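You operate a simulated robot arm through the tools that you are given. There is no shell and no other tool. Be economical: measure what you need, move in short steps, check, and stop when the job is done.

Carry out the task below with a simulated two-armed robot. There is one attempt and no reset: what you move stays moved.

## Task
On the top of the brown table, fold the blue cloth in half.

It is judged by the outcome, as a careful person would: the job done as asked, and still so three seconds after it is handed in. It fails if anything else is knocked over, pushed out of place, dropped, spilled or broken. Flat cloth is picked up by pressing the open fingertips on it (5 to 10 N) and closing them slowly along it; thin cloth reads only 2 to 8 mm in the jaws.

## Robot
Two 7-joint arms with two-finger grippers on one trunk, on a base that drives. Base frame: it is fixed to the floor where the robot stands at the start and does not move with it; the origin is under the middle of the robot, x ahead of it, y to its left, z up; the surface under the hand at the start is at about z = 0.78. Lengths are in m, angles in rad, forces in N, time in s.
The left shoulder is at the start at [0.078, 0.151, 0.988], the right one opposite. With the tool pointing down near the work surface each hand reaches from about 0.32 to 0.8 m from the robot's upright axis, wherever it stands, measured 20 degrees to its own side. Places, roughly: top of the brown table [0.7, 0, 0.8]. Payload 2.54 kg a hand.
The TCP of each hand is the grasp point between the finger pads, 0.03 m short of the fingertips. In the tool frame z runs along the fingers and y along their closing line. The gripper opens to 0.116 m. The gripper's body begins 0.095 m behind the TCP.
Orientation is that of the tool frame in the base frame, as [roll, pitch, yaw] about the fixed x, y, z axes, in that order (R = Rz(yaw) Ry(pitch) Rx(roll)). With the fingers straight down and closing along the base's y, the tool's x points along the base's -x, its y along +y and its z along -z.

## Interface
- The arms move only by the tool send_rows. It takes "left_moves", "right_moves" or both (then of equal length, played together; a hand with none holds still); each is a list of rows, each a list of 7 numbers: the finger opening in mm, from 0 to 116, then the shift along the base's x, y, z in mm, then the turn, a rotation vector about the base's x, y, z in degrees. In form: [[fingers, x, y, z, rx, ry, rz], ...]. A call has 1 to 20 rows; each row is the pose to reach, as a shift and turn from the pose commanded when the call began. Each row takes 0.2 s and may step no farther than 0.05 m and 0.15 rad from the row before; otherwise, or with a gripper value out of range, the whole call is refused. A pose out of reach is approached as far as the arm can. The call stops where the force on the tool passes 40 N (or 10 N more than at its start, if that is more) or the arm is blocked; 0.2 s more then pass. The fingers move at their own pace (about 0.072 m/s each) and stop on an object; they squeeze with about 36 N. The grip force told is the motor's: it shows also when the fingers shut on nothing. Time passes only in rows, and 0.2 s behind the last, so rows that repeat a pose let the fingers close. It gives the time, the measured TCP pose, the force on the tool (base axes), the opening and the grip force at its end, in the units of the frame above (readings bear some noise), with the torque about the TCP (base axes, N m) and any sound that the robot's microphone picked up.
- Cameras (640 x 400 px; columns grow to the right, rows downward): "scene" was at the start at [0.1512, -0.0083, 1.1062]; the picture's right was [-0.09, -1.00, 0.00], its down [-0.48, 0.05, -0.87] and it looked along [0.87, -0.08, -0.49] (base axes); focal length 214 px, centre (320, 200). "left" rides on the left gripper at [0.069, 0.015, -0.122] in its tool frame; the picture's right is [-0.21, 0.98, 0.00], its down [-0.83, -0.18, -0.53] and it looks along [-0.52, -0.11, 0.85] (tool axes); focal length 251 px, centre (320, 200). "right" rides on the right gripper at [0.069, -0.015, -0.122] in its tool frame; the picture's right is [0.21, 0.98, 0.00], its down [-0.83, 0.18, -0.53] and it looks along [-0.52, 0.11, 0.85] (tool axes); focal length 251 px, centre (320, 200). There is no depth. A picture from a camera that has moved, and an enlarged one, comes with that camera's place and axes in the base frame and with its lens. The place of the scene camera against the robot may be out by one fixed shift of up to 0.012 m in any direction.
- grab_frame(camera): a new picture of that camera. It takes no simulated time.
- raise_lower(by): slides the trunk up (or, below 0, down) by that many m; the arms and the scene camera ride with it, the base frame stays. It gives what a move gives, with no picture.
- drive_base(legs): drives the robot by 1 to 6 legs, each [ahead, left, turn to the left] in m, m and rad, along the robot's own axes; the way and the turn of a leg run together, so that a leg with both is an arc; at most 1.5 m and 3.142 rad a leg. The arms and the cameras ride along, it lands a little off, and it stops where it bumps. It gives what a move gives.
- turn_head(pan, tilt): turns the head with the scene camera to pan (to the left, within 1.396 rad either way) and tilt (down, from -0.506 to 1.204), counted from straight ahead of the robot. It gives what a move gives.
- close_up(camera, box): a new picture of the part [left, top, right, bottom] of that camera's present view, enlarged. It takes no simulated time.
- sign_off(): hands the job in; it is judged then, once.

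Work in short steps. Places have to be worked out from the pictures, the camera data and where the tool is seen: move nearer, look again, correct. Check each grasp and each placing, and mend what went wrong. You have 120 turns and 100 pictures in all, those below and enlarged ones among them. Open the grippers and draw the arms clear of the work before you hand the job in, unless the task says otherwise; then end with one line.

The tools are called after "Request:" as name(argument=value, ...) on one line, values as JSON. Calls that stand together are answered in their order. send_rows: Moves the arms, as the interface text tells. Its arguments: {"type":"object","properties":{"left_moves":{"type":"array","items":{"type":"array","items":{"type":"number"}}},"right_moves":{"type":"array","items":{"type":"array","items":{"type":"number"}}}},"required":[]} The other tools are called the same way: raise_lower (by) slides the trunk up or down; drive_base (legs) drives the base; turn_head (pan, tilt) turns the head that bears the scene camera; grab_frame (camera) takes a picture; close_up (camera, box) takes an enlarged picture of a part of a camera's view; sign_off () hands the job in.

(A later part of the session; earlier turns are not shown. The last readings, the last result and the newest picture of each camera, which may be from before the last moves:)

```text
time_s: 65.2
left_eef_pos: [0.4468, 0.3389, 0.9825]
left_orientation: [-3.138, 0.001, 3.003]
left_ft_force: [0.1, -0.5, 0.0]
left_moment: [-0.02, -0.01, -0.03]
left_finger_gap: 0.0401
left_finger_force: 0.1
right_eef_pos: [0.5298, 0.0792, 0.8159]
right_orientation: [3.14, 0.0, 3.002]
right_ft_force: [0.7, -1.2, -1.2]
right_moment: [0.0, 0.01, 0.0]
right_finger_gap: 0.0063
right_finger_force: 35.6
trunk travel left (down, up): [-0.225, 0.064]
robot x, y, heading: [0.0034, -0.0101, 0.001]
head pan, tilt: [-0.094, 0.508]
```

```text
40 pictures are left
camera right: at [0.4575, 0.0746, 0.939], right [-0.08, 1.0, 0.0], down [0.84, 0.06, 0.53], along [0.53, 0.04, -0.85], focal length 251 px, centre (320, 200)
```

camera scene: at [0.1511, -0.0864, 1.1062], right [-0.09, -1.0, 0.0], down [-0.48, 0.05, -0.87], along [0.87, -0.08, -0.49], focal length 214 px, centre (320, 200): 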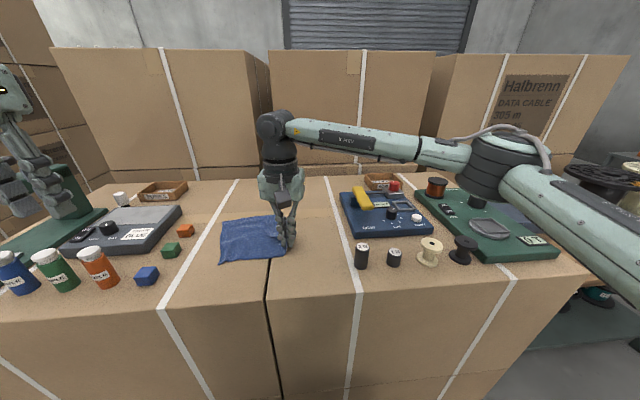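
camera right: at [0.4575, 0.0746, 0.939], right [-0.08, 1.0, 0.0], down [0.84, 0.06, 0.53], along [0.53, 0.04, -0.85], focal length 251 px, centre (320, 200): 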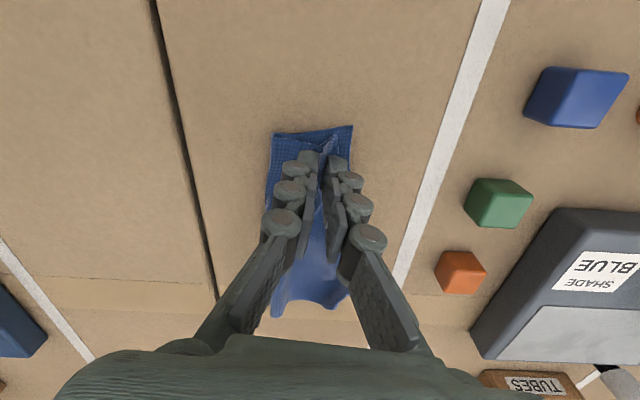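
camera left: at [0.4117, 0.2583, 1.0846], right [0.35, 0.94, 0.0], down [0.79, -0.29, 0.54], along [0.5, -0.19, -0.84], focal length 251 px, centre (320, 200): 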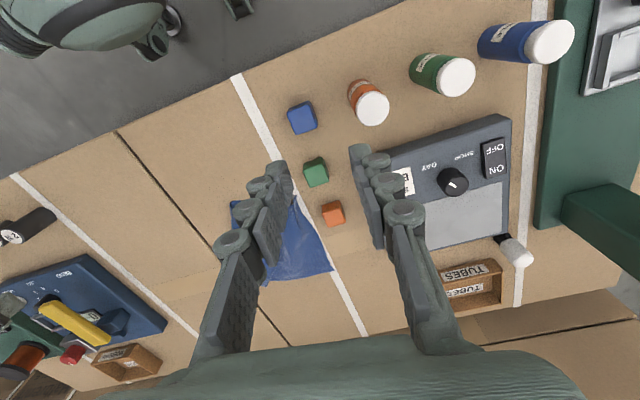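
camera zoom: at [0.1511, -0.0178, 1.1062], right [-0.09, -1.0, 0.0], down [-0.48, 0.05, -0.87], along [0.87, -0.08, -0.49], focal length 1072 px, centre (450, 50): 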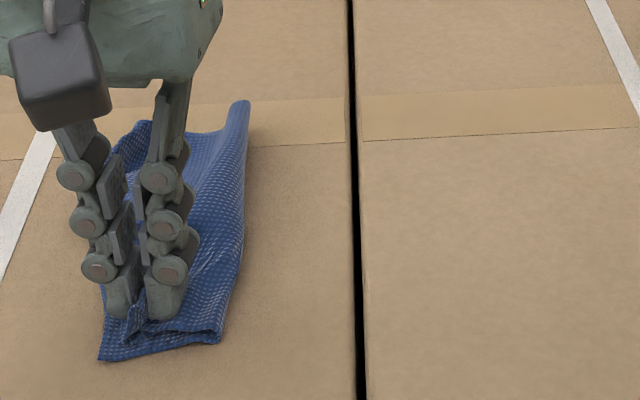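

The near end got bunched: the bottom layer seems to be partly pinched as well. I release and lift clear to inspect.

Request:
send_rows(right_moves=[[4, 0, 0, 0, 0, 0, 0], [10, 0, 0, 0, 0, 0, 0], [16, 0, 0, 1, 0, 0, 0], [20, 0, 0, 10, 0, 0, 0], [20, 0, 0, 40, 0, 0, 0], [20, 0, -30, 70, 0, 0, 0], [20, -10, -70, 90, 0, 0, 0], [20, -10, -110, 100, 0, 0, 0]])

Request:
close_up(camera="scene", box=[230, 190, 358, 270])

Request:
close_up(camera="right", box=[340, 40, 520, 240])

```text
time_s: 67.0
left_eef_pos: [0.4478, 0.3401, 0.982]
left_orientation: [3.141, 0.003, 3.001]
left_ft_force: [0.6, 0.1, -0.3]
left_moment: [-0.02, 0.01, -0.04]
left_finger_gap: 0.04
left_finger_force: 0.0
right_eef_pos: [0.521, -0.0287, 0.9152]
right_orientation: [3.14, 0.0, 3.002]
right_ft_force: [0.2, 0.0, -0.2]
right_moment: [0.0, 0.0, -0.02]
right_finger_gap: 0.02
right_finger_force: 0.1
trunk travel left (down, up): [-0.225, 0.064]
robot x, y, heading: [-0.0009, -0.0049, -0.001]
head pan, tilt: [-0.094, 0.508]
```

```text
5.00 times, centred on (294, 230) of scene
camera zoom: at [0.1512, -0.0182, 1.1062], right [-0.09, -1.0, 0.0], down [-0.48, 0.05, -0.87], along [0.87, -0.08, -0.49], focal length 1072 px, centre (450, 50)
```

zoom: 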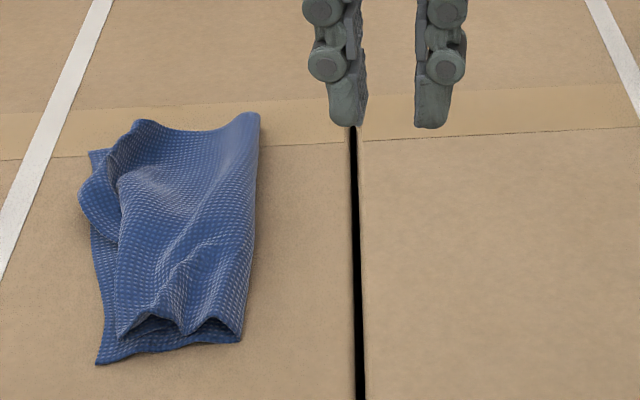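

```text
2.00 times, centred on (430, 140) of right
camera zoom: at [0.4496, -0.0344, 1.0379], right [-0.08, 1.0, 0.0], down [0.84, 0.07, 0.53], along [0.53, 0.04, -0.85], focal length 503 px, centre (100, 320)
```

zoom: 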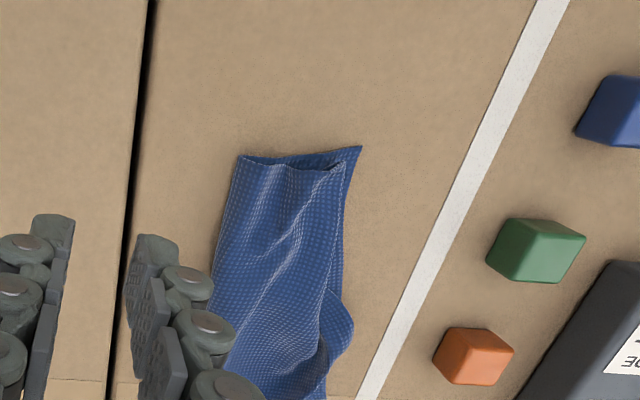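

The right half now lies over the left with edges ~10 mm apart, but it's wrinkled and the near end is bunched narrow. I'll stretch it: left hand pressing the open edge, right hand pulling the crease. First drive 8 cm right so the left hand can reach the open edge.

Request:
drive_base(legs=[[0, -0.08, 0]])

Request:
close_up(camera="scene", box=[160, 190, 288, 270])

```text
time_s: 68.4
left_eef_pos: [0.4478, 0.259, 0.9816]
left_orientation: [3.141, 0.002, 3.001]
left_ft_force: [-0.8, -0.2, 0.9]
left_moment: [0.02, 0.03, 0.04]
left_finger_gap: 0.0397
left_finger_force: 0.0
right_eef_pos: [0.5209, -0.1079, 0.9152]
right_orientation: [-3.14, 0.0, 3.003]
right_ft_force: [0.4, 0.3, 0.1]
right_moment: [0.05, -0.01, 0.01]
right_finger_gap: 0.02
right_finger_force: 0.0
trunk travel left (down, up): [-0.225, 0.064]
robot x, y, heading: [0.0, -0.0879, -0.001]
head pan, tilt: [-0.094, 0.508]
```

```text
5.00 times, centred on (224, 230) of scene
camera zoom: at [0.1512, -0.0973, 1.1062], right [-0.09, -1.0, 0.0], down [-0.48, 0.05, -0.87], along [0.87, -0.08, -0.49], focal length 1072 px, centre (800, 50)
```

zoom: 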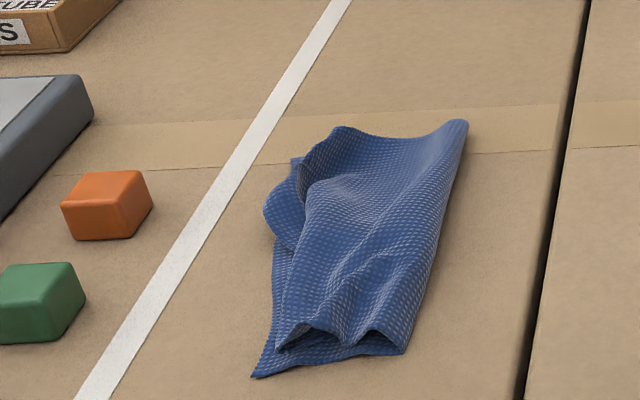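

The two hands would collide upright, so I tilt both outward (25°). I bring the left, closed, to hover over the near open edge and the right to the near crease.

Request:
send_rows(left_moves=[[30, 20, -30, 0, -8, 0, 0], [15, 40, -60, -20, -16, 0, 0], [0, 60, -95, -45, -25, 0, 0], [0, 80, -125, -75, -25, 0, 0], [0, 87, -150, -105, -25, 0, 0], [0, 87, -152, -125, -25, 0, 0]], right_moves=[[24, 0, 30, 0, 8, 0, 0], [24, 0, 60, 0, 16, 0, 0], [24, 0, 90, -15, 25, 0, 0], [24, 0, 120, -35, 25, 0, 0], [24, 0, 135, -55, 25, 0, 0], [24, 0, 140, -60, 25, 0, 0]])

Request:
close_up(camera="scene", box=[160, 190, 288, 270])

Request:
grab_frame(camera="right")

Request:
grab_frame(camera="left")

```text
refused: row 3 steps farther than a row can; nothing moved
```

```text
5.00 times, centred on (224, 230) of scene
camera zoom: at [0.1512, -0.0973, 1.1062], right [-0.09, -1.0, 0.0], down [-0.48, 0.05, -0.87], along [0.87, -0.08, -0.49], focal length 1072 px, centre (800, 50)
```

zoom: 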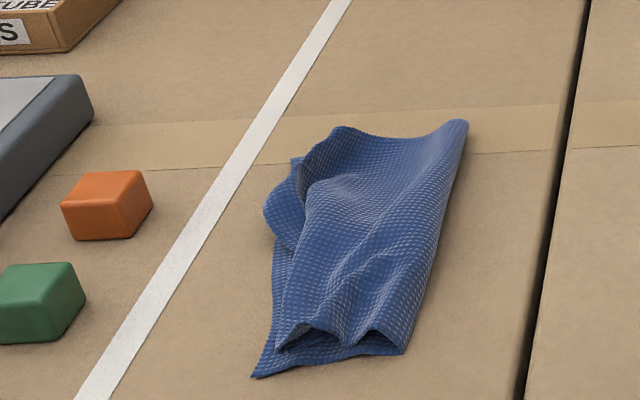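

```text
35 pictures are left
camera right: at [0.45, -0.1128, 1.0377], right [-0.08, 1.0, 0.0], down [0.84, 0.07, 0.53], along [0.53, 0.04, -0.85], focal length 251 px, centre (320, 200)
```

right: 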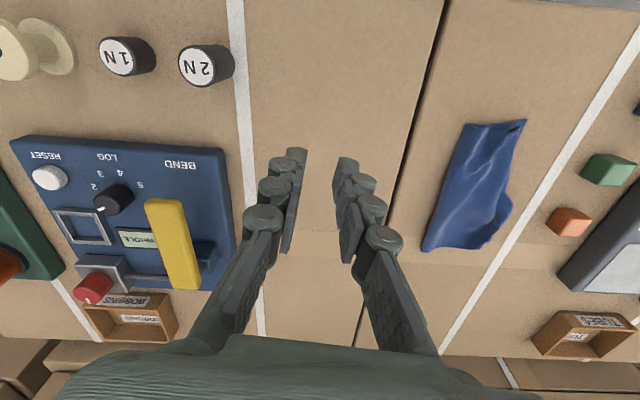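

```text
34 pictures are left
camera left: at [0.3812, 0.2841, 1.1032], right [0.35, 0.94, 0.0], down [0.79, -0.29, 0.54], along [0.5, -0.19, -0.84], focal length 251 px, centre (320, 200)
```

left: 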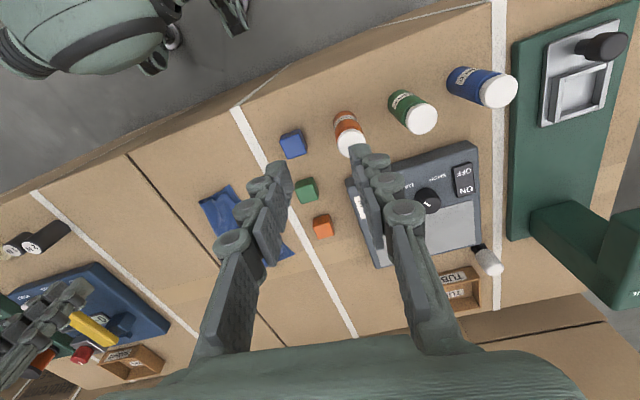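

Step limits again; I resend with smaller steps, and take pictures after.

Request:
send_rows(left_moves=[[30, 15, -22, -8, -6, 0, 0], [15, 30, -44, -25, -12, 0, 0], [0, 45, -66, -45, -18, 0, 0], [0, 60, -88, -65, -25, 0, 0], [0, 72, -110, -80, -25, 0, 0], [0, 82, -130, -95, -25, 0, 0], [0, 87, -148, -112, -25, 0, 0], [0, 87, -152, -125, -25, 0, 0]], right_moves=[[24, 0, 20, 0, 6, 0, 0], [24, 0, 40, 0, 12, 0, 0], [24, 0, 60, 0, 18, 0, 0], [24, 0, 80, -10, 25, 0, 0], [24, 0, 100, -20, 25, 0, 0], [24, 0, 120, -35, 25, 0, 0], [24, 0, 135, -50, 25, 0, 0], [24, 0, 140, -60, 25, 0, 0]])

Request:
close_up(camera="scene", box=[160, 170, 288, 270])

```text
time_s: 70.2
left_eef_pos: [0.5341, 0.1081, 0.8572]
left_orientation: [-2.707, 0.062, 3.016]
left_ft_force: [-0.5, 0.6, 0.4]
left_moment: [0.01, 0.0, 0.02]
left_finger_gap: 0.0
left_finger_force: 28.9
right_eef_pos: [0.5208, 0.0331, 0.8565]
right_orientation: [2.709, -0.059, 3.015]
right_ft_force: [-0.7, -0.9, 0.6]
right_moment: [-0.02, 0.0, -0.01]
right_finger_gap: 0.0236
right_finger_force: 0.1
trunk travel left (down, up): [-0.225, 0.064]
robot x, y, heading: [-0.0024, -0.0931, 0.002]
head pan, tilt: [-0.094, 0.508]
```

```text
4.00 times, centred on (224, 220) of scene
camera zoom: at [0.1513, -0.097, 1.1062], right [-0.09, -1.0, 0.0], down [-0.48, 0.05, -0.87], along [0.87, -0.08, -0.49], focal length 858 px, centre (704, 120)
```

zoom: 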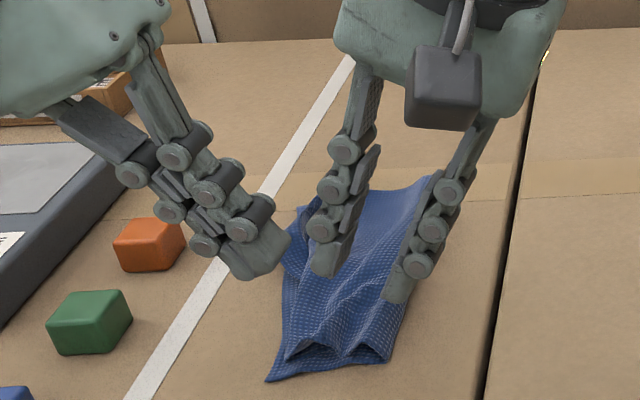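

Both are tilted well. I lower the left closed fingertips onto the open edge until it presses.

Request:
send_rows(left_moves=[[0, 0, 0, -15, 0, 0, 0], [0, 0, 0, -28, 0, 0, 0], [0, 0, 0, -36, 0, 0, 0], [0, 0, 0, -40, 0, 0, 0], [0, 0, 0, -42, 0, 0, 0]], right_moves=[[24, 0, 0, -12, 0, 0, 0], [24, 0, 0, -22, 0, 0, 0], [24, 0, 0, -30, 0, 0, 0], [24, 0, 0, -33, 0, 0, 0], [24, 0, 0, -35, 0, 0, 0]])

Request:
close_up(camera="scene", box=[160, 190, 288, 270])

```text
time_s: 71.4
left_eef_pos: [0.5348, 0.1087, 0.8146]
left_orientation: [-2.706, 0.06, 3.017]
left_ft_force: [0.0, -0.2, 0.1]
left_moment: [-0.03, -0.01, 0.01]
left_finger_gap: 0.0
left_finger_force: 28.9
right_eef_pos: [0.5208, 0.033, 0.8203]
right_orientation: [2.709, -0.059, 3.016]
right_ft_force: [-0.3, -0.4, 0.7]
right_moment: [-0.01, 0.02, -0.01]
right_finger_gap: 0.0239
right_finger_force: 0.0
trunk travel left (down, up): [-0.225, 0.064]
robot x, y, heading: [-0.0048, -0.0914, -0.002]
head pan, tilt: [-0.094, 0.508]
```

```text
5.00 times, centred on (224, 230) of scene
camera zoom: at [0.1512, -0.097, 1.1062], right [-0.09, -1.0, 0.0], down [-0.48, 0.05, -0.87], along [0.87, -0.08, -0.49], focal length 1072 px, centre (800, 50)
```

zoom: 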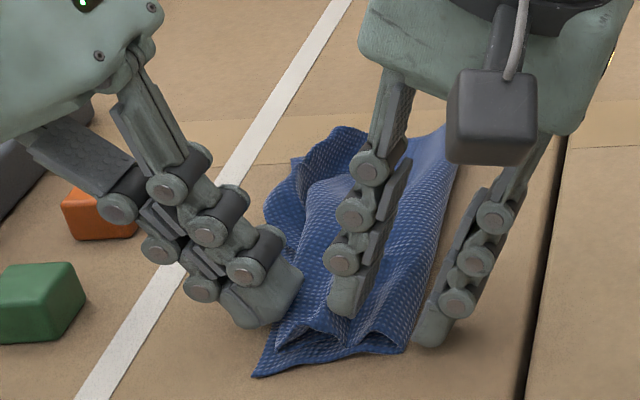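

Left tip is slightly off the cloth's edge; I shift it 12 mm right and press, with the right going down to the table beside the crease.

Request:
send_rows(left_moves=[[0, -3, -12, 2, 0, 0, 0], [0, -3, -12, -2, 0, 0, 0], [0, -3, -12, -4, 0, 0, 0], [0, -3, -12, -5, 0, 0, 0]], right_moves=[[24, 0, 0, -1, 0, 0, 0], [24, 0, 0, -2, 0, 0, 0], [24, 0, 0, -3, 0, 0, 0], [24, 0, 0, -3, 0, 0, 0]])

```text
time_s: 72.4
left_eef_pos: [0.5322, 0.0961, 0.8106]
left_orientation: [-2.708, 0.061, 3.017]
left_ft_force: [-0.4, 0.6, 0.3]
left_moment: [-0.02, -0.01, -0.01]
left_finger_gap: 0.0003
left_finger_force: 28.6
right_eef_pos: [0.5218, 0.0331, 0.8169]
right_orientation: [2.709, -0.057, 3.014]
right_ft_force: [0.4, -0.6, -0.5]
right_moment: [0.0, -0.01, 0.01]
right_finger_gap: 0.024
right_finger_force: 0.0
trunk travel left (down, up): [-0.225, 0.064]
robot x, y, heading: [0.0008, -0.0878, -0.002]
head pan, tilt: [-0.094, 0.508]
```

No contact yet; I go down further in small steps.

Request:
send_rows(left_moves=[[0, 0, 0, -2, 0, 0, 0], [0, 0, 0, -3, 0, 0, 0], [0, 0, 0, -3.5, 0, 0, 0]], right_moves=[[24, 0, 0, -1, 0, 0, 0], [24, 0, 0, -2, 0, 0, 0], [24, 0, 0, -2.5, 0, 0, 0]])

Request:
close_up(camera="scene", box=[160, 190, 288, 270])

```text
time_s: 73.2
left_eef_pos: [0.5307, 0.0955, 0.8088]
left_orientation: [-2.707, 0.065, 3.018]
left_ft_force: [0.7, 5.7, 18.2]
left_moment: [0.14, 0.15, -0.04]
left_finger_gap: 0.0001
left_finger_force: 28.7
right_eef_pos: [0.5201, 0.033, 0.8148]
right_orientation: [2.71, -0.055, 3.017]
right_ft_force: [1.4, -1.8, 3.1]
right_moment: [-0.07, -0.01, 0.0]
right_finger_gap: 0.0236
right_finger_force: 0.1
trunk travel left (down, up): [-0.225, 0.064]
robot x, y, heading: [0.0, -0.0921, -0.006]
head pan, tilt: [-0.094, 0.508]
```

```text
5.00 times, centred on (224, 230) of scene
camera zoom: at [0.1498, -0.0971, 1.1067], right [-0.09, -1.0, 0.0], down [-0.48, 0.05, -0.87], along [0.87, -0.08, -0.48], focal length 1072 px, centre (800, 50)
```

zoom: 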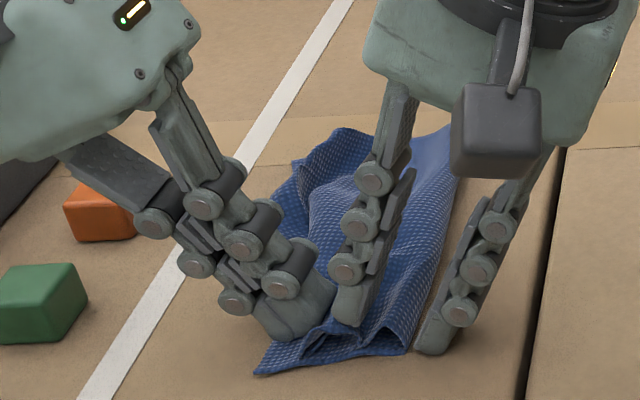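

Left is pressing firmly. I close the right fingers on the crease.

Request:
send_rows(right_moves=[[21, 0, 0, 0, 0, 0, 0], [18, 0, 0, 0, 0, 0, 0], [15, 0, 0, 0, 0, 0, 0], [12, 0, 0, 0, 0, 0, 0], [9, 0, 0, 0, 0, 0, 0], [6, 0, 0, 0, 0, 0, 0], [3, 0, 0, 0, 0, 0, 0], [0, 0, 0, 0, 0, 0, 0], [0, 0, 0, 0, 0, 0, 0], [0, 0, 0, 1, 0, 0, 0]])

Request:
close_up(camera="scene", box=[160, 190, 288, 270])

```text
time_s: 75.4
left_eef_pos: [0.5299, 0.0956, 0.809]
left_orientation: [-2.708, 0.065, 3.018]
left_ft_force: [6.3, 7.4, 29.0]
left_moment: [0.09, -0.01, -0.05]
left_finger_gap: 0.0
left_finger_force: 28.4
right_eef_pos: [0.5208, 0.0318, 0.8164]
right_orientation: [2.707, -0.056, 3.017]
right_ft_force: [0.4, -0.6, 0.6]
right_moment: [0.19, -0.06, -0.04]
right_finger_gap: 0.0027
right_finger_force: 35.9
trunk travel left (down, up): [-0.225, 0.064]
robot x, y, heading: [0.0032, -0.093, -0.002]
head pan, tilt: [-0.094, 0.508]
```

```text
5.00 times, centred on (224, 230) of scene
camera zoom: at [0.1496, -0.0974, 1.1066], right [-0.09, -1.0, 0.0], down [-0.48, 0.05, -0.87], along [0.87, -0.08, -0.48], focal length 1072 px, centre (800, 50)
```

zoom: 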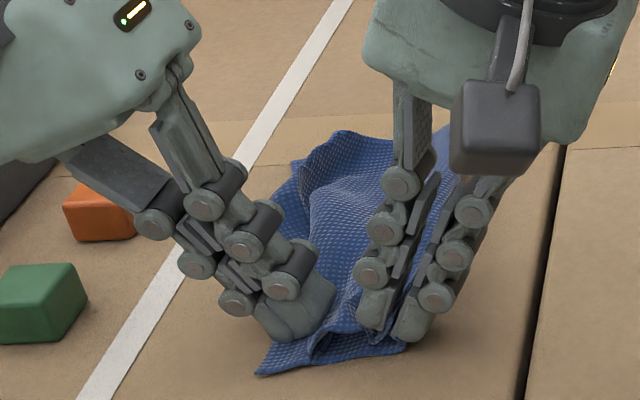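

The crease is held (2.7 mm). I ease the left press a little and pull the crease right slowly by 35 mm.

Request:
send_rows(left_moves=[[0, 0, 0, 1, 0, 0, 0], [0, 0, 0, 1, 0, 0, 0], [0, 0, 0, 1, 0, 0, 0], [0, 0, 0, 1, 0, 0, 0], [0, 0, 0, 1, 0, 0, 0], [0, 0, 0, 1, 0, 0, 0], [0, 0, 0, 1, 0, 0, 0]], right_moves=[[0, 0, -5, 2, 0, 0, 0], [0, 0, -11, 3, 0, 0, 0], [0, 0, -17, 3, 0, 0, 0], [0, 0, -23, 3, 0, 0, 0], [0, 0, -29, 3, 0, 0, 0], [0, 0, -35, 3, 0, 0, 0], [0, 0, -35, 3, 0, 0, 0]])

Request:
close_up(camera="scene", box=[160, 190, 288, 270])

```text
time_s: 77.0
left_eef_pos: [0.53, 0.0959, 0.809]
left_orientation: [-2.71, 0.064, 3.016]
left_ft_force: [6.7, 0.6, 24.1]
left_moment: [-0.01, -0.02, -0.01]
left_finger_gap: 0.0002
left_finger_force: 28.6
right_eef_pos: [0.5217, -0.0032, 0.8199]
right_orientation: [2.711, -0.056, 3.015]
right_ft_force: [0.1, -1.2, -0.4]
right_moment: [-0.04, -0.02, 0.01]
right_finger_gap: 0.0
right_finger_force: 28.3
trunk travel left (down, up): [-0.225, 0.064]
robot x, y, heading: [-0.0015, -0.0895, -0.003]
head pan, tilt: [-0.094, 0.508]
```

```text
5.00 times, centred on (224, 230) of scene
camera zoom: at [0.1499, -0.0976, 1.1065], right [-0.09, -1.0, 0.0], down [-0.48, 0.05, -0.87], along [0.87, -0.08, -0.48], focal length 1072 px, centre (800, 50)
```

zoom: 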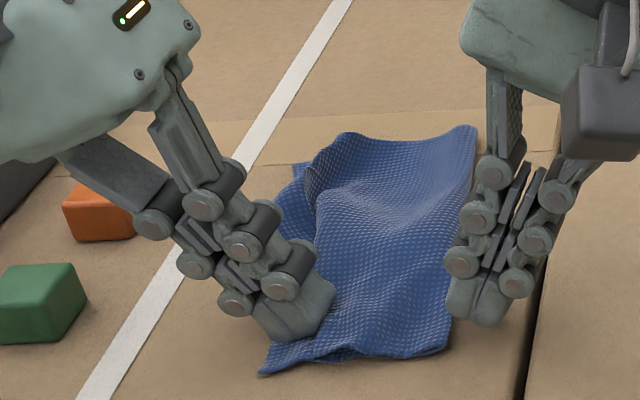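

Excellent — the near half is now flat and wide. I'll do the same at the far end: lift both, left to the far open corner (≈0.632, 0.12), right to the far crease (≈0.655, 0.045).

Request:
send_rows(left_moves=[[0, 0, 0, 15, 0, 0, 0], [0, 0, 0, 40, 0, 0, 0], [0, 25, 10, 50, 0, 0, 0], [0, 50, 20, 50, 0, 0, 0], [0, 75, 30, 50, 0, 0, 0], [0, 102, 39, 45, 0, 0, 0], [0, 102, 39, 35, 0, 0, 0]], right_moves=[[5, 0, -5, 15, 0, 0, 0], [15, 0, -10, 35, 0, 0, 0], [24, 30, -5, 40, 0, 0, 0], [24, 65, 5, 40, 0, 0, 0], [24, 100, 20, 40, 0, 0, 0], [24, 133, 35, 35, 0, 0, 0], [24, 133, 35, 25, 0, 0, 0]])

Request:
close_up(camera="scene", box=[160, 190, 288, 270])

```text
time_s: 78.6
left_eef_pos: [0.634, 0.1345, 0.8422]
left_orientation: [-2.706, 0.061, 3.016]
left_ft_force: [0.4, -0.5, -0.2]
left_moment: [0.0, 0.0, 0.0]
left_finger_gap: 0.0
left_finger_force: 28.2
right_eef_pos: [0.6552, 0.0322, 0.8433]
right_orientation: [2.709, -0.058, 3.018]
right_ft_force: [-0.1, 0.0, -0.4]
right_moment: [0.01, -0.02, -0.06]
right_finger_gap: 0.024
right_finger_force: 0.1
trunk travel left (down, up): [-0.225, 0.064]
robot x, y, heading: [0.0007, -0.09, 0.0]
head pan, tilt: [-0.094, 0.508]
```

```text
5.00 times, centred on (224, 230) of scene
camera zoom: at [0.1513, -0.0971, 1.1062], right [-0.09, -1.0, 0.0], down [-0.48, 0.05, -0.87], along [0.87, -0.08, -0.49], focal length 1072 px, centre (800, 50)
```

zoom: 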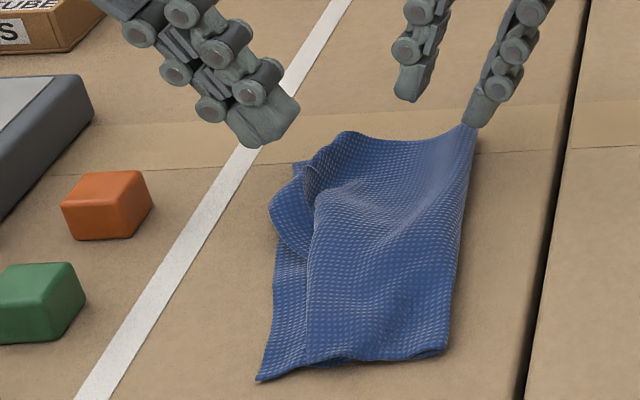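

Positions look right; I shift the left 13 mm right and lower both to near contact.

Request:
send_rows(left_moves=[[0, 0, -13, -5, 0, 0, 0], [0, 0, -13, -18, 0, 0, 0], [0, 0, -13, -26, 0, 0, 0], [0, 0, -13, -30, 0, 0, 0], [0, 0, -13, -32, 0, 0, 0]], right_moves=[[24, 0, 0, -8, 0, 0, 0], [24, 0, 0, -17, 0, 0, 0], [24, 0, 0, -24, 0, 0, 0], [24, 0, 0, -27, 0, 0, 0], [24, 0, 0, -28, 0, 0, 0]])

Request:
close_up(camera="scene", box=[160, 190, 288, 270])

```text
time_s: 79.8
left_eef_pos: [0.6328, 0.12, 0.8107]
left_orientation: [-2.707, 0.061, 3.017]
left_ft_force: [-0.3, -0.9, 4.2]
left_moment: [-0.04, 0.05, 0.01]
left_finger_gap: 0.0
left_finger_force: 28.4
right_eef_pos: [0.6556, 0.033, 0.8159]
right_orientation: [2.71, -0.057, 3.015]
right_ft_force: [-0.3, 0.1, 1.2]
right_moment: [0.01, 0.03, 0.01]
right_finger_gap: 0.024
right_finger_force: 0.2
trunk travel left (down, up): [-0.225, 0.064]
robot x, y, heading: [0.0004, -0.089, 0.003]
head pan, tilt: [-0.094, 0.508]
```

```text
5.00 times, centred on (224, 230) of scene
camera zoom: at [0.1507, -0.0972, 1.1064], right [-0.09, -1.0, 0.0], down [-0.48, 0.05, -0.87], along [0.87, -0.08, -0.49], focal length 1072 px, centre (800, 50)
```

zoom: 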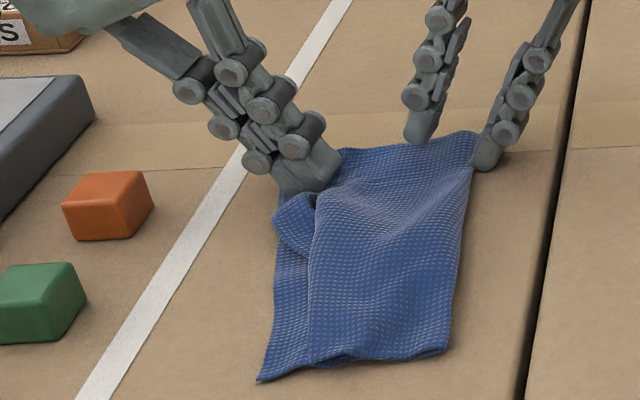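

I press the left a touch more, shift the right 8 mm nearer so it's fully on the cloth, then close on the crease.

Request:
send_rows(left_moves=[[0, 0, 0, -0.5, 0, 0, 0], [0, 0, 0, -1, 0, 0, 0], [0, 0, 0, -1, 0, 0, 0], [0, 0, 0, -1, 0, 0, 0], [0, 0, 0, -1, 0, 0, 0], [0, 0, 0, -1, 0, 0, 0], [0, 0, 0, -1, 0, 0, 0], [0, 0, 0, -1, 0, 0, 0], [0, 0, 0, -1, 0, 0, 0], [0, 0, 0, -1, 0, 0, 0], [0, 0, 0, -1, 0, 0, 0]], right_moves=[[24, -8, 0, 0.5, 0, 0, 0], [24, -8, 0, -1, 0, 0, 0], [21, -8, 0, -1, 0, 0, 0], [18, -8, 0, -1, 0, 0, 0], [15, -8, 0, -1, 0, 0, 0], [12, -8, 0, -1, 0, 0, 0], [9, -8, 0, -1, 0, 0, 0], [6, -8, 0, -1, 0, 0, 0], [3, -8, 0, -1, 0, 0, 0], [0, -8, 0, -1, 0, 0, 0], [0, -8, 0, -1, 0, 0, 0]])

Request:
close_up(camera="scene", box=[160, 190, 288, 270])

```text
time_s: 82.2
left_eef_pos: [0.6336, 0.1204, 0.8105]
left_orientation: [-2.71, 0.063, 3.016]
left_ft_force: [2.5, -0.3, 13.5]
left_moment: [-0.02, 0.03, 0.01]
left_finger_gap: 0.0001
left_finger_force: 28.6
right_eef_pos: [0.6456, 0.0321, 0.8149]
right_orientation: [2.71, -0.058, 3.017]
right_ft_force: [-0.2, 0.3, 0.2]
right_moment: [0.0, 0.03, 0.0]
right_finger_gap: 0.0
right_finger_force: 28.5
trunk travel left (down, up): [-0.225, 0.064]
robot x, y, heading: [0.0031, -0.0913, 0.001]
head pan, tilt: [-0.094, 0.508]
```

```text
5.00 times, centred on (224, 230) of scene
camera zoom: at [0.1503, -0.0975, 1.1064], right [-0.09, -1.0, 0.0], down [-0.48, 0.05, -0.87], along [0.87, -0.08, -0.49], focal length 1072 px, centre (800, 50)
```

zoom: 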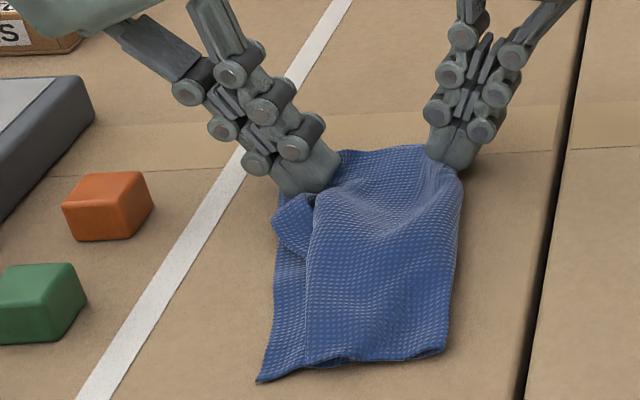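

The grip missed (0 mm) and just nudged the crease. I lift, reopen, shift 10 mm further over the cloth, and press again.

Request:
send_rows(right_moves=[[0, 0, 0, 12, 0, 0, 0], [15, 0, 5, 20, 0, 0, 0], [24, 0, 10, 20, 0, 0, 0], [24, 0, 10, 10, 0, 0, 0], [24, 0, 10, 3, 0, 0, 0], [24, 0, 10, 0, 0, 0, 0], [24, 0, 10, -1, 0, 0, 0]])

Request:
close_up(camera="scene", box=[160, 190, 288, 270])

```text
time_s: 83.8
left_eef_pos: [0.633, 0.1203, 0.8102]
left_orientation: [-2.708, 0.062, 3.016]
left_ft_force: [3.8, 0.0, 14.7]
left_moment: [-0.04, 0.01, 0.0]
left_finger_gap: 0.0001
left_finger_force: 28.8
right_eef_pos: [0.6458, 0.0413, 0.8159]
right_orientation: [2.71, -0.057, 3.016]
right_ft_force: [0.0, -0.5, 3.5]
right_moment: [-0.08, 0.03, -0.03]
right_finger_gap: 0.024
right_finger_force: 0.0
trunk travel left (down, up): [-0.225, 0.064]
robot x, y, heading: [0.0009, -0.088, -0.0]
head pan, tilt: [-0.094, 0.508]
```

```text
5.00 times, centred on (224, 230) of scene
camera zoom: at [0.15, -0.0976, 1.1065], right [-0.09, -1.0, 0.0], down [-0.48, 0.05, -0.87], along [0.87, -0.08, -0.48], focal length 1072 px, centre (800, 50)
```

zoom: 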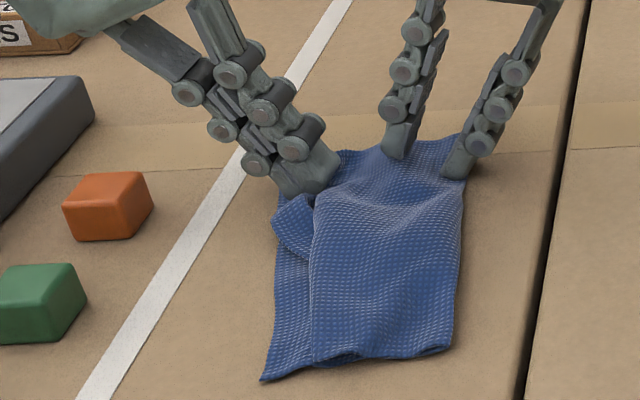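

Only the lower finger touches because of the tilt. I reduce the right tilt by 10° so both fingers bear on the cloth, and feel for contact.

Request:
send_rows(right_moves=[[24, 0, 0, 8, 0, 0, 0], [24, 0, 2, 8, -5, 0, 0], [24, 0, 3, 8, -10, 0, 0], [24, 0, 3, 2, -10, 0, 0], [24, 0, 3, -1, -10, 0, 0], [24, 0, 3, -2, -10, 0, 0]])

```text
time_s: 85.2
left_eef_pos: [0.6312, 0.121, 0.8103]
left_orientation: [-2.711, 0.06, 3.015]
left_ft_force: [2.8, 0.3, 10.8]
left_moment: [-0.02, 0.01, 0.01]
left_finger_gap: 0.0
left_finger_force: 29.4
right_eef_pos: [0.6454, 0.046, 0.8149]
right_orientation: [2.881, -0.031, 3.007]
right_ft_force: [-1.3, -4.1, 12.9]
right_moment: [-0.26, 0.04, -0.03]
right_finger_gap: 0.0237
right_finger_force: 0.1
trunk travel left (down, up): [-0.225, 0.064]
robot x, y, heading: [-0.0009, -0.0869, 0.002]
head pan, tilt: [-0.094, 0.508]
```

The right finger presses at ~13 N. I close slowly, then check.

Request:
send_rows(right_moves=[[21, 0, 0, 0, 0, 0, 0], [18, 0, 0, 0, 0, 0, 0], [15, 0, 0, 0, 0, 0, 0], [12, 0, 0, 0, 0, 0, 0], [9, 0, 0, 0, 0, 0, 0], [6, 0, 0, 0, 0, 0, 0], [3, 0, 0, 0, 0, 0, 0], [0, 0, 0, 0, 0, 0, 0], [0, 0, 0, 0, 0, 0, 0], [0, 0, 0, 2, 0, 0, 0]])

Request:
close_up(camera="scene", box=[160, 190, 288, 270])

```text
time_s: 87.4
left_eef_pos: [0.6317, 0.1213, 0.8109]
left_orientation: [-2.709, 0.062, 3.014]
left_ft_force: [-2.5, 0.2, 14.3]
left_moment: [0.03, 0.16, -0.03]
left_finger_gap: 0.0002
left_finger_force: 28.9
right_eef_pos: [0.6461, 0.0454, 0.8149]
right_orientation: [2.881, -0.035, 3.008]
right_ft_force: [-0.1, -0.2, -0.4]
right_moment: [-0.01, -0.02, 0.01]
right_finger_gap: 0.0
right_finger_force: 28.9
trunk travel left (down, up): [-0.225, 0.064]
robot x, y, heading: [-0.0019, -0.0881, 0.003]
head pan, tilt: [-0.094, 0.508]
```

```text
5.00 times, centred on (224, 230) of scene
camera zoom: at [0.1499, -0.0974, 1.1065], right [-0.09, -1.0, 0.0], down [-0.48, 0.05, -0.87], along [0.87, -0.08, -0.48], focal length 1072 px, centre (800, 50)
```

zoom: 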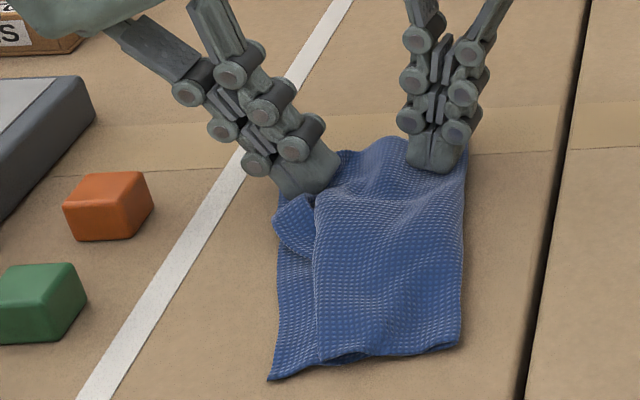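

No grip, but the crease is fine as is. Instead I'll smooth: closed right fingertips press lightly on the top and stroke to the right while the left still holds.

Request:
send_rows(right_moves=[[0, 0, 8, 3, 0, 0, 0], [0, 0, 15, 2, 0, 0, 0], [0, 0, 15, -1, 0, 0, 0], [0, 0, 15, -2.5, 0, 0, 0], [0, 0, 10, -2.5, 0, 0, 0], [0, 0, 5, -2.5, 0, 0, 0], [0, 0, 0, -2.5, 0, 0, 0], [0, 0, -6, -2.5, 0, 0, 0], [0, 0, -12, -2.5, 0, 0, 0], [0, 0, -12, 10, 0, 0, 0], [0, 0, -30, 40, 0, 0, 0], [0, 0, -60, 60, 0, 0, 0]])

Request:
close_up(camera="scene", box=[160, 190, 288, 270])

```text
time_s: 90.0
left_eef_pos: [0.6323, 0.1205, 0.8097]
left_orientation: [-2.709, 0.061, 3.016]
left_ft_force: [-3.1, -0.7, 13.7]
left_moment: [-0.01, 0.15, 0.0]
left_finger_gap: 0.0
left_finger_force: 28.6
right_eef_pos: [0.6457, -0.0147, 0.8732]
right_orientation: [2.88, -0.034, 3.008]
right_ft_force: [0.4, -0.2, -0.4]
right_moment: [-0.02, -0.03, 0.01]
right_finger_gap: 0.0
right_finger_force: 28.6
trunk travel left (down, up): [-0.225, 0.064]
robot x, y, heading: [0.001, -0.0888, -0.002]
head pan, tilt: [-0.094, 0.508]
```

```text
5.00 times, centred on (224, 230) of scene
camera zoom: at [0.1498, -0.0975, 1.1065], right [-0.09, -1.0, 0.0], down [-0.48, 0.05, -0.87], along [0.87, -0.08, -0.48], focal length 1072 px, centre (800, 50)
```

zoom: 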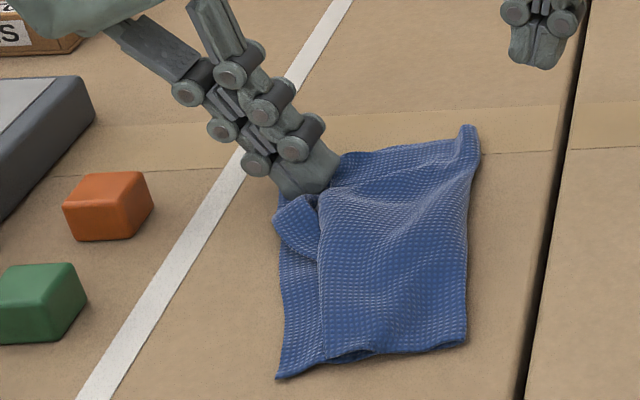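

That flattened it nicely. I lift the left hand straight up and away to inspect the open edge.

Request:
send_rows(left_moves=[[0, 0, 0, 15, 0, 0, 0], [0, 0, 5, 45, 0, 0, 0], [0, -20, 25, 80, 0, 0, 0], [0, -50, 45, 110, 0, 0, 0], [0, -80, 65, 130, 0, 0, 0], [0, -110, 80, 140, 0, 0, 0]])

Request:
close_up(camera="scene", box=[160, 190, 288, 270])

Request:
close_up(camera="right", box=[300, 0, 500, 200])

```text
time_s: 91.4
left_eef_pos: [0.5206, 0.2031, 0.9496]
left_orientation: [-2.708, 0.059, 3.015]
left_ft_force: [0.3, -0.1, 0.6]
left_moment: [0.03, 0.02, -0.01]
left_finger_gap: 0.0
left_finger_force: 28.5
right_eef_pos: [0.648, -0.0137, 0.8722]
right_orientation: [2.88, -0.036, 3.007]
right_ft_force: [-0.2, 0.1, -0.3]
right_moment: [0.04, -0.04, 0.0]
right_finger_gap: 0.0002
right_finger_force: 29.0
trunk travel left (down, up): [-0.225, 0.064]
robot x, y, heading: [-0.0002, -0.0898, 0.0]
head pan, tilt: [-0.094, 0.508]
```

```text
5.00 times, centred on (224, 230) of scene
camera zoom: at [0.1509, -0.0969, 1.1063], right [-0.09, -1.0, 0.0], down [-0.48, 0.05, -0.87], along [0.87, -0.08, -0.49], focal length 1072 px, centre (800, 50)
```

zoom: 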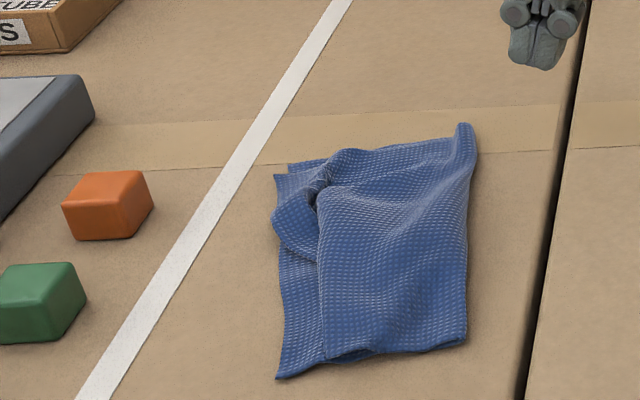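

```text
2.00 times, centred on (400, 100) of right
camera zoom: at [0.5755, -0.0507, 0.9893], right [-0.08, 0.96, 0.26], down [0.84, -0.07, 0.53], along [0.53, 0.26, -0.81], focal length 503 px, centre (160, 400)
```

zoom: 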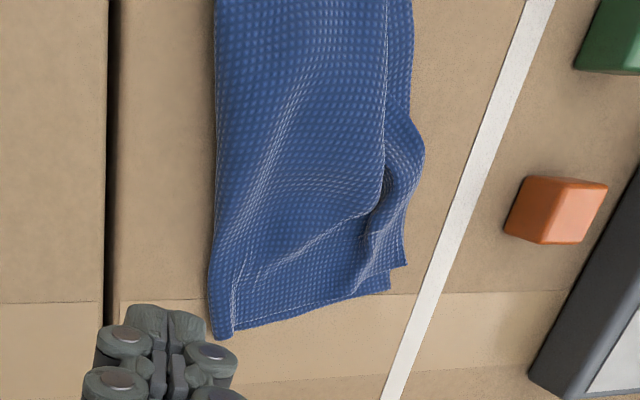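

Very good: folded, far corners coincide, only the near top corner is ~20 mm short of the bottom one. I'll hold the bottom strip with the left tip and stroke the top layer left with the right tip. First hover both.

Request:
send_rows(left_moves=[[0, -1, -20, -20, 0, 0, 0], [0, -2, -45, -40, 0, 0, 0], [0, -3, -70, -65, 0, 0, 0], [0, -4, -90, -90, 0, 0, 0], [0, -4, -100, -112, 0, 0, 0], [0, -4, -100, -125, 0, 0, 0]], right_moves=[[0, -25, 10, 0, 3, 0, 0], [0, -50, 20, 0, 6, 0, 0], [0, -75, 35, 0, 10, 0, 0], [0, -100, 50, -10, 10, 0, 0], [0, -100, 61, -30, 10, 0, 0], [0, -100, 61, -45, 10, 0, 0]])

Request:
close_up(camera="scene", box=[160, 190, 288, 270])

```text
time_s: 92.8
left_eef_pos: [0.5195, 0.1021, 0.8253]
left_orientation: [-2.707, 0.06, 3.016]
left_ft_force: [0.2, 0.0, 0.5]
left_moment: [0.03, 0.02, -0.01]
left_finger_gap: 0.0
left_finger_force: 28.3
right_eef_pos: [0.547, 0.0478, 0.8284]
right_orientation: [2.708, -0.058, 3.016]
right_ft_force: [-0.3, -1.1, -1.1]
right_moment: [-0.01, 0.04, 0.01]
right_finger_gap: 0.0
right_finger_force: 28.9
trunk travel left (down, up): [-0.225, 0.064]
robot x, y, heading: [0.0015, -0.0883, 0.002]
head pan, tilt: [-0.094, 0.508]
```

```text
5.00 times, centred on (224, 230) of scene
camera zoom: at [0.1513, -0.097, 1.1062], right [-0.09, -1.0, 0.0], down [-0.48, 0.05, -0.87], along [0.87, -0.08, -0.49], focal length 1072 px, centre (800, 50)
```

zoom: 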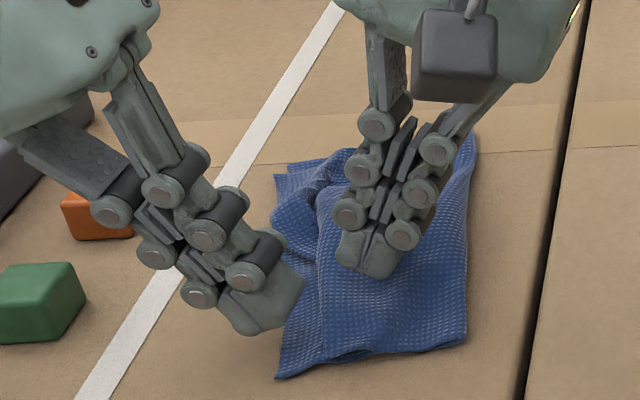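

Left tip is still ~18 mm outside the strip; I shift it right, and move the right hand 27 mm farther so the hands stay clear, then lower both toward contact.

Request:
send_rows(left_moves=[[0, -2, -19, 0, 0, 0, 0], [0, -2, -19, -8, 0, 0, 0], [0, -2, -19, -13, 0, 0, 0], [0, -2, -19, -16, 0, 0, 0]], right_moves=[[0, 27, 0, 0, 0, 0, 0], [0, 27, 0, -5, 0, 0, 0], [0, 27, 0, -9, 0, 0, 0], [0, 27, 0, -12, 0, 0, 0]])

Request:
close_up(camera="scene", box=[160, 190, 288, 270])

```text
time_s: 93.8
left_eef_pos: [0.5173, 0.0822, 0.8097]
left_orientation: [-2.708, 0.063, 3.015]
left_ft_force: [-1.0, 0.8, 3.4]
left_moment: [0.0, 0.12, -0.04]
left_finger_gap: 0.0
left_finger_force: 28.4
right_eef_pos: [0.5726, 0.0477, 0.8178]
right_orientation: [2.71, -0.057, 3.016]
right_ft_force: [-0.4, -0.1, 1.1]
right_moment: [0.02, -0.02, -0.02]
right_finger_gap: 0.0001
right_finger_force: 28.1
trunk travel left (down, up): [-0.225, 0.064]
robot x, y, heading: [-0.0004, -0.0907, -0.0]
head pan, tilt: [-0.094, 0.508]
```

```text
5.00 times, centred on (224, 230) of scene
camera zoom: at [0.1508, -0.0971, 1.1064], right [-0.09, -1.0, 0.0], down [-0.48, 0.05, -0.87], along [0.87, -0.08, -0.49], focal length 1072 px, centre (800, 50)
```

zoom: 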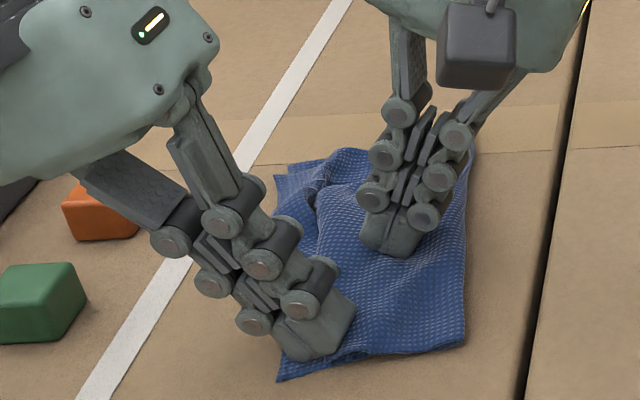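

Left touches the exposed strip. I press it slightly more, press the right lightly, and stroke left 20 mm.

Request:
send_rows(left_moves=[[0, 0, 0, -1, 0, 0, 0], [0, 0, 0, -1, 0, 0, 0], [0, 0, 0, -1, 0, 0, 0], [0, 0, 0, -1, 0, 0, 0], [0, 0, 0, -1, 0, 0, 0], [0, 0, 0, -1, 0, 0, 0], [0, 0, 0, -1, 0, 0, 0], [0, 0, 0, -1, 0, 0, 0], [0, 0, 0, -1, 0, 0, 0]], right_moves=[[0, 0, 0, -1.5, 0, 0, 0], [0, 0, 0, -3, 0, 0, 0], [0, 0, 4, -3, 0, 0, 0], [0, 0, 8, -3, 0, 0, 0], [0, 0, 12, -3, 0, 0, 0], [0, 0, 16, -3, 0, 0, 0], [0, 0, 20, -3, 0, 0, 0], [0, 0, 20, 5, 0, 0, 0], [0, 0, 20, 15, 0, 0, 0]])

Request:
close_up(camera="scene", box=[160, 190, 288, 270])

```text
time_s: 95.8
left_eef_pos: [0.5159, 0.0836, 0.8099]
left_orientation: [-2.708, 0.062, 3.016]
left_ft_force: [-0.6, 2.1, 21.2]
left_moment: [0.04, 0.17, -0.02]
left_finger_gap: 0.0001
left_finger_force: 28.9
right_eef_pos: [0.5734, 0.0668, 0.8328]
right_orientation: [2.708, -0.057, 3.016]
right_ft_force: [0.6, -0.2, 0.6]
right_moment: [0.01, 0.03, -0.01]
right_finger_gap: 0.0
right_finger_force: 28.6
trunk travel left (down, up): [-0.225, 0.064]
robot x, y, heading: [0.0025, -0.0853, 0.0]
head pan, tilt: [-0.094, 0.508]
```

```text
5.00 times, centred on (224, 230) of scene
camera zoom: at [0.1498, -0.0974, 1.1065], right [-0.09, -1.0, 0.0], down [-0.48, 0.05, -0.87], along [0.87, -0.08, -0.48], focal length 1072 px, centre (800, 50)
```

zoom: 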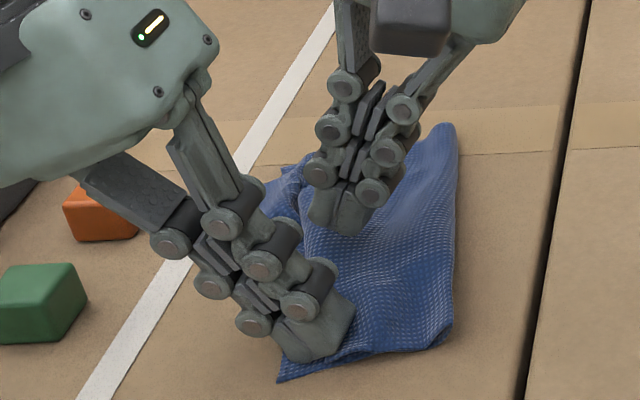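

The top moved left. I lift both hands straight up and clear to inspect.

Request:
send_rows(left_moves=[[0, 0, 0, 15, 0, 0, 0], [0, 0, 8, 45, 0, 0, 0], [0, 0, 30, 75, 0, 0, 0], [0, 0, 60, 100, 0, 0, 0], [0, 0, 90, 120, 0, 0, 0], [0, 0, 120, 140, 0, 0, 0]], right_moves=[[0, 0, 0, 15, 0, 0, 0], [0, 0, -10, 40, 0, 0, 0], [0, 0, -35, 60, 0, 0, 0], [0, 0, -65, 80, 0, 0, 0], [0, 0, -95, 80, 0, 0, 0], [0, 0, -125, 80, 0, 0, 0]])

Request:
close_up(camera="scene", box=[160, 190, 288, 270])

```text
time_s: 97.2
left_eef_pos: [0.5186, 0.2043, 0.9472]
left_orientation: [-2.706, 0.061, 3.015]
left_ft_force: [0.0, -0.5, 0.5]
left_moment: [-0.04, 0.02, 0.06]
left_finger_gap: 0.0
left_finger_force: 29.1
right_eef_pos: [0.5725, -0.0594, 0.9113]
right_orientation: [2.71, -0.057, 3.015]
right_ft_force: [-0.9, 0.2, -0.8]
right_moment: [0.02, -0.02, -0.02]
right_finger_gap: 0.0004
right_finger_force: 28.8
trunk travel left (down, up): [-0.225, 0.064]
robot x, y, heading: [-0.0029, -0.0921, -0.001]
head pan, tilt: [-0.094, 0.508]
```

```text
5.00 times, centred on (224, 230) of scene
camera zoom: at [0.1511, -0.0972, 1.1062], right [-0.09, -1.0, 0.0], down [-0.48, 0.05, -0.87], along [0.87, -0.08, -0.49], focal length 1072 px, centre (800, 50)
```

zoom: 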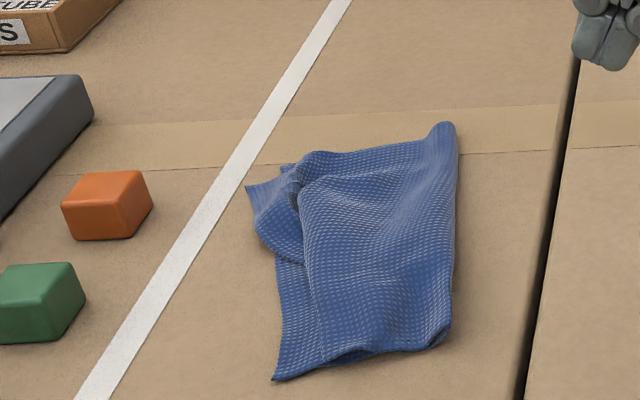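

Near top corner is still ~2 cm right of the bottom one. I'll make one more gentle pinch correction there with the right hand upright; first hover over it.

Request:
send_rows(right_moves=[[0, -12, 25, 0, -6, 0, 0], [5, -24, 50, 0, -12, 0, 0], [14, -36, 75, -10, -18, 0, 0], [14, -48, 100, -30, -25, 0, 0], [14, -48, 123, -55, -25, 0, 0], [14, -48, 123, -80, -25, 0, 0]])

Request:
close_up(camera="right", box=[220, 80, 420, 280])

```text
time_s: 98.6
left_eef_pos: [0.5184, 0.203, 0.9479]
left_orientation: [-2.708, 0.06, 3.016]
left_ft_force: [0.6, -0.5, 1.0]
left_moment: [0.05, -0.02, -0.01]
left_finger_gap: 0.0001
left_finger_force: 28.8
right_eef_pos: [0.5247, 0.0644, 0.8324]
right_orientation: [3.141, 0.0, 3.002]
right_ft_force: [-0.3, -0.9, 0.1]
right_moment: [-0.02, -0.02, 0.01]
right_finger_gap: 0.0139
right_finger_force: 0.1
trunk travel left (down, up): [-0.225, 0.064]
robot x, y, heading: [0.0009, -0.0892, -0.002]
head pan, tilt: [-0.094, 0.508]
```

```text
2.00 times, centred on (320, 180) of right
camera zoom: at [0.4521, 0.0605, 0.9556], right [-0.08, 1.0, 0.0], down [0.84, 0.07, 0.53], along [0.53, 0.04, -0.85], focal length 503 px, centre (320, 240)
```

zoom: 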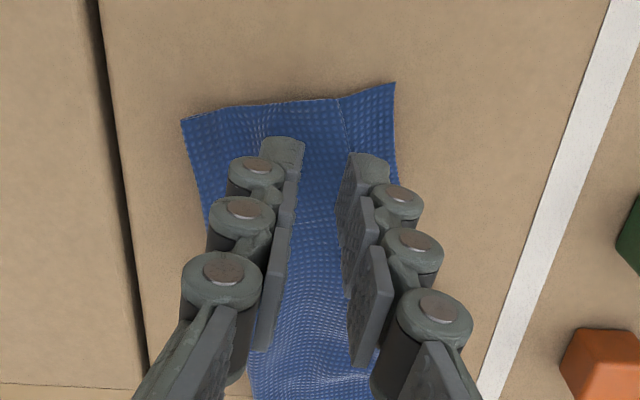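

The wrist view shows the top corner 22 mm short; the left finger is right at the top layer's edge. I shift 13 mm right and lower to contact.

Request:
send_rows(right_moves=[[14, 0, -13, 0, 0, 0, 0], [14, 0, -13, -10, 0, 0, 0], [14, 0, -13, -16, 0, 0, 0], [14, 0, -13, -19, 0, 0, 0], [14, 0, -13, -20, 0, 0, 0]])

```text
time_s: 99.8
left_eef_pos: [0.5175, 0.2037, 0.9483]
left_orientation: [-2.707, 0.058, 3.015]
left_ft_force: [-0.2, 0.4, 0.8]
left_moment: [-0.01, -0.01, -0.01]
left_finger_gap: 0.0
left_finger_force: 28.6
right_eef_pos: [0.5246, 0.0515, 0.813]
right_orientation: [3.141, 0.0, 3.003]
right_ft_force: [-1.0, 0.1, 2.3]
right_moment: [0.0, 0.02, 0.01]
right_finger_gap: 0.0137
right_finger_force: 0.1
trunk travel left (down, up): [-0.225, 0.064]
robot x, y, heading: [0.0008, -0.0857, -0.001]
head pan, tilt: [-0.094, 0.508]
```

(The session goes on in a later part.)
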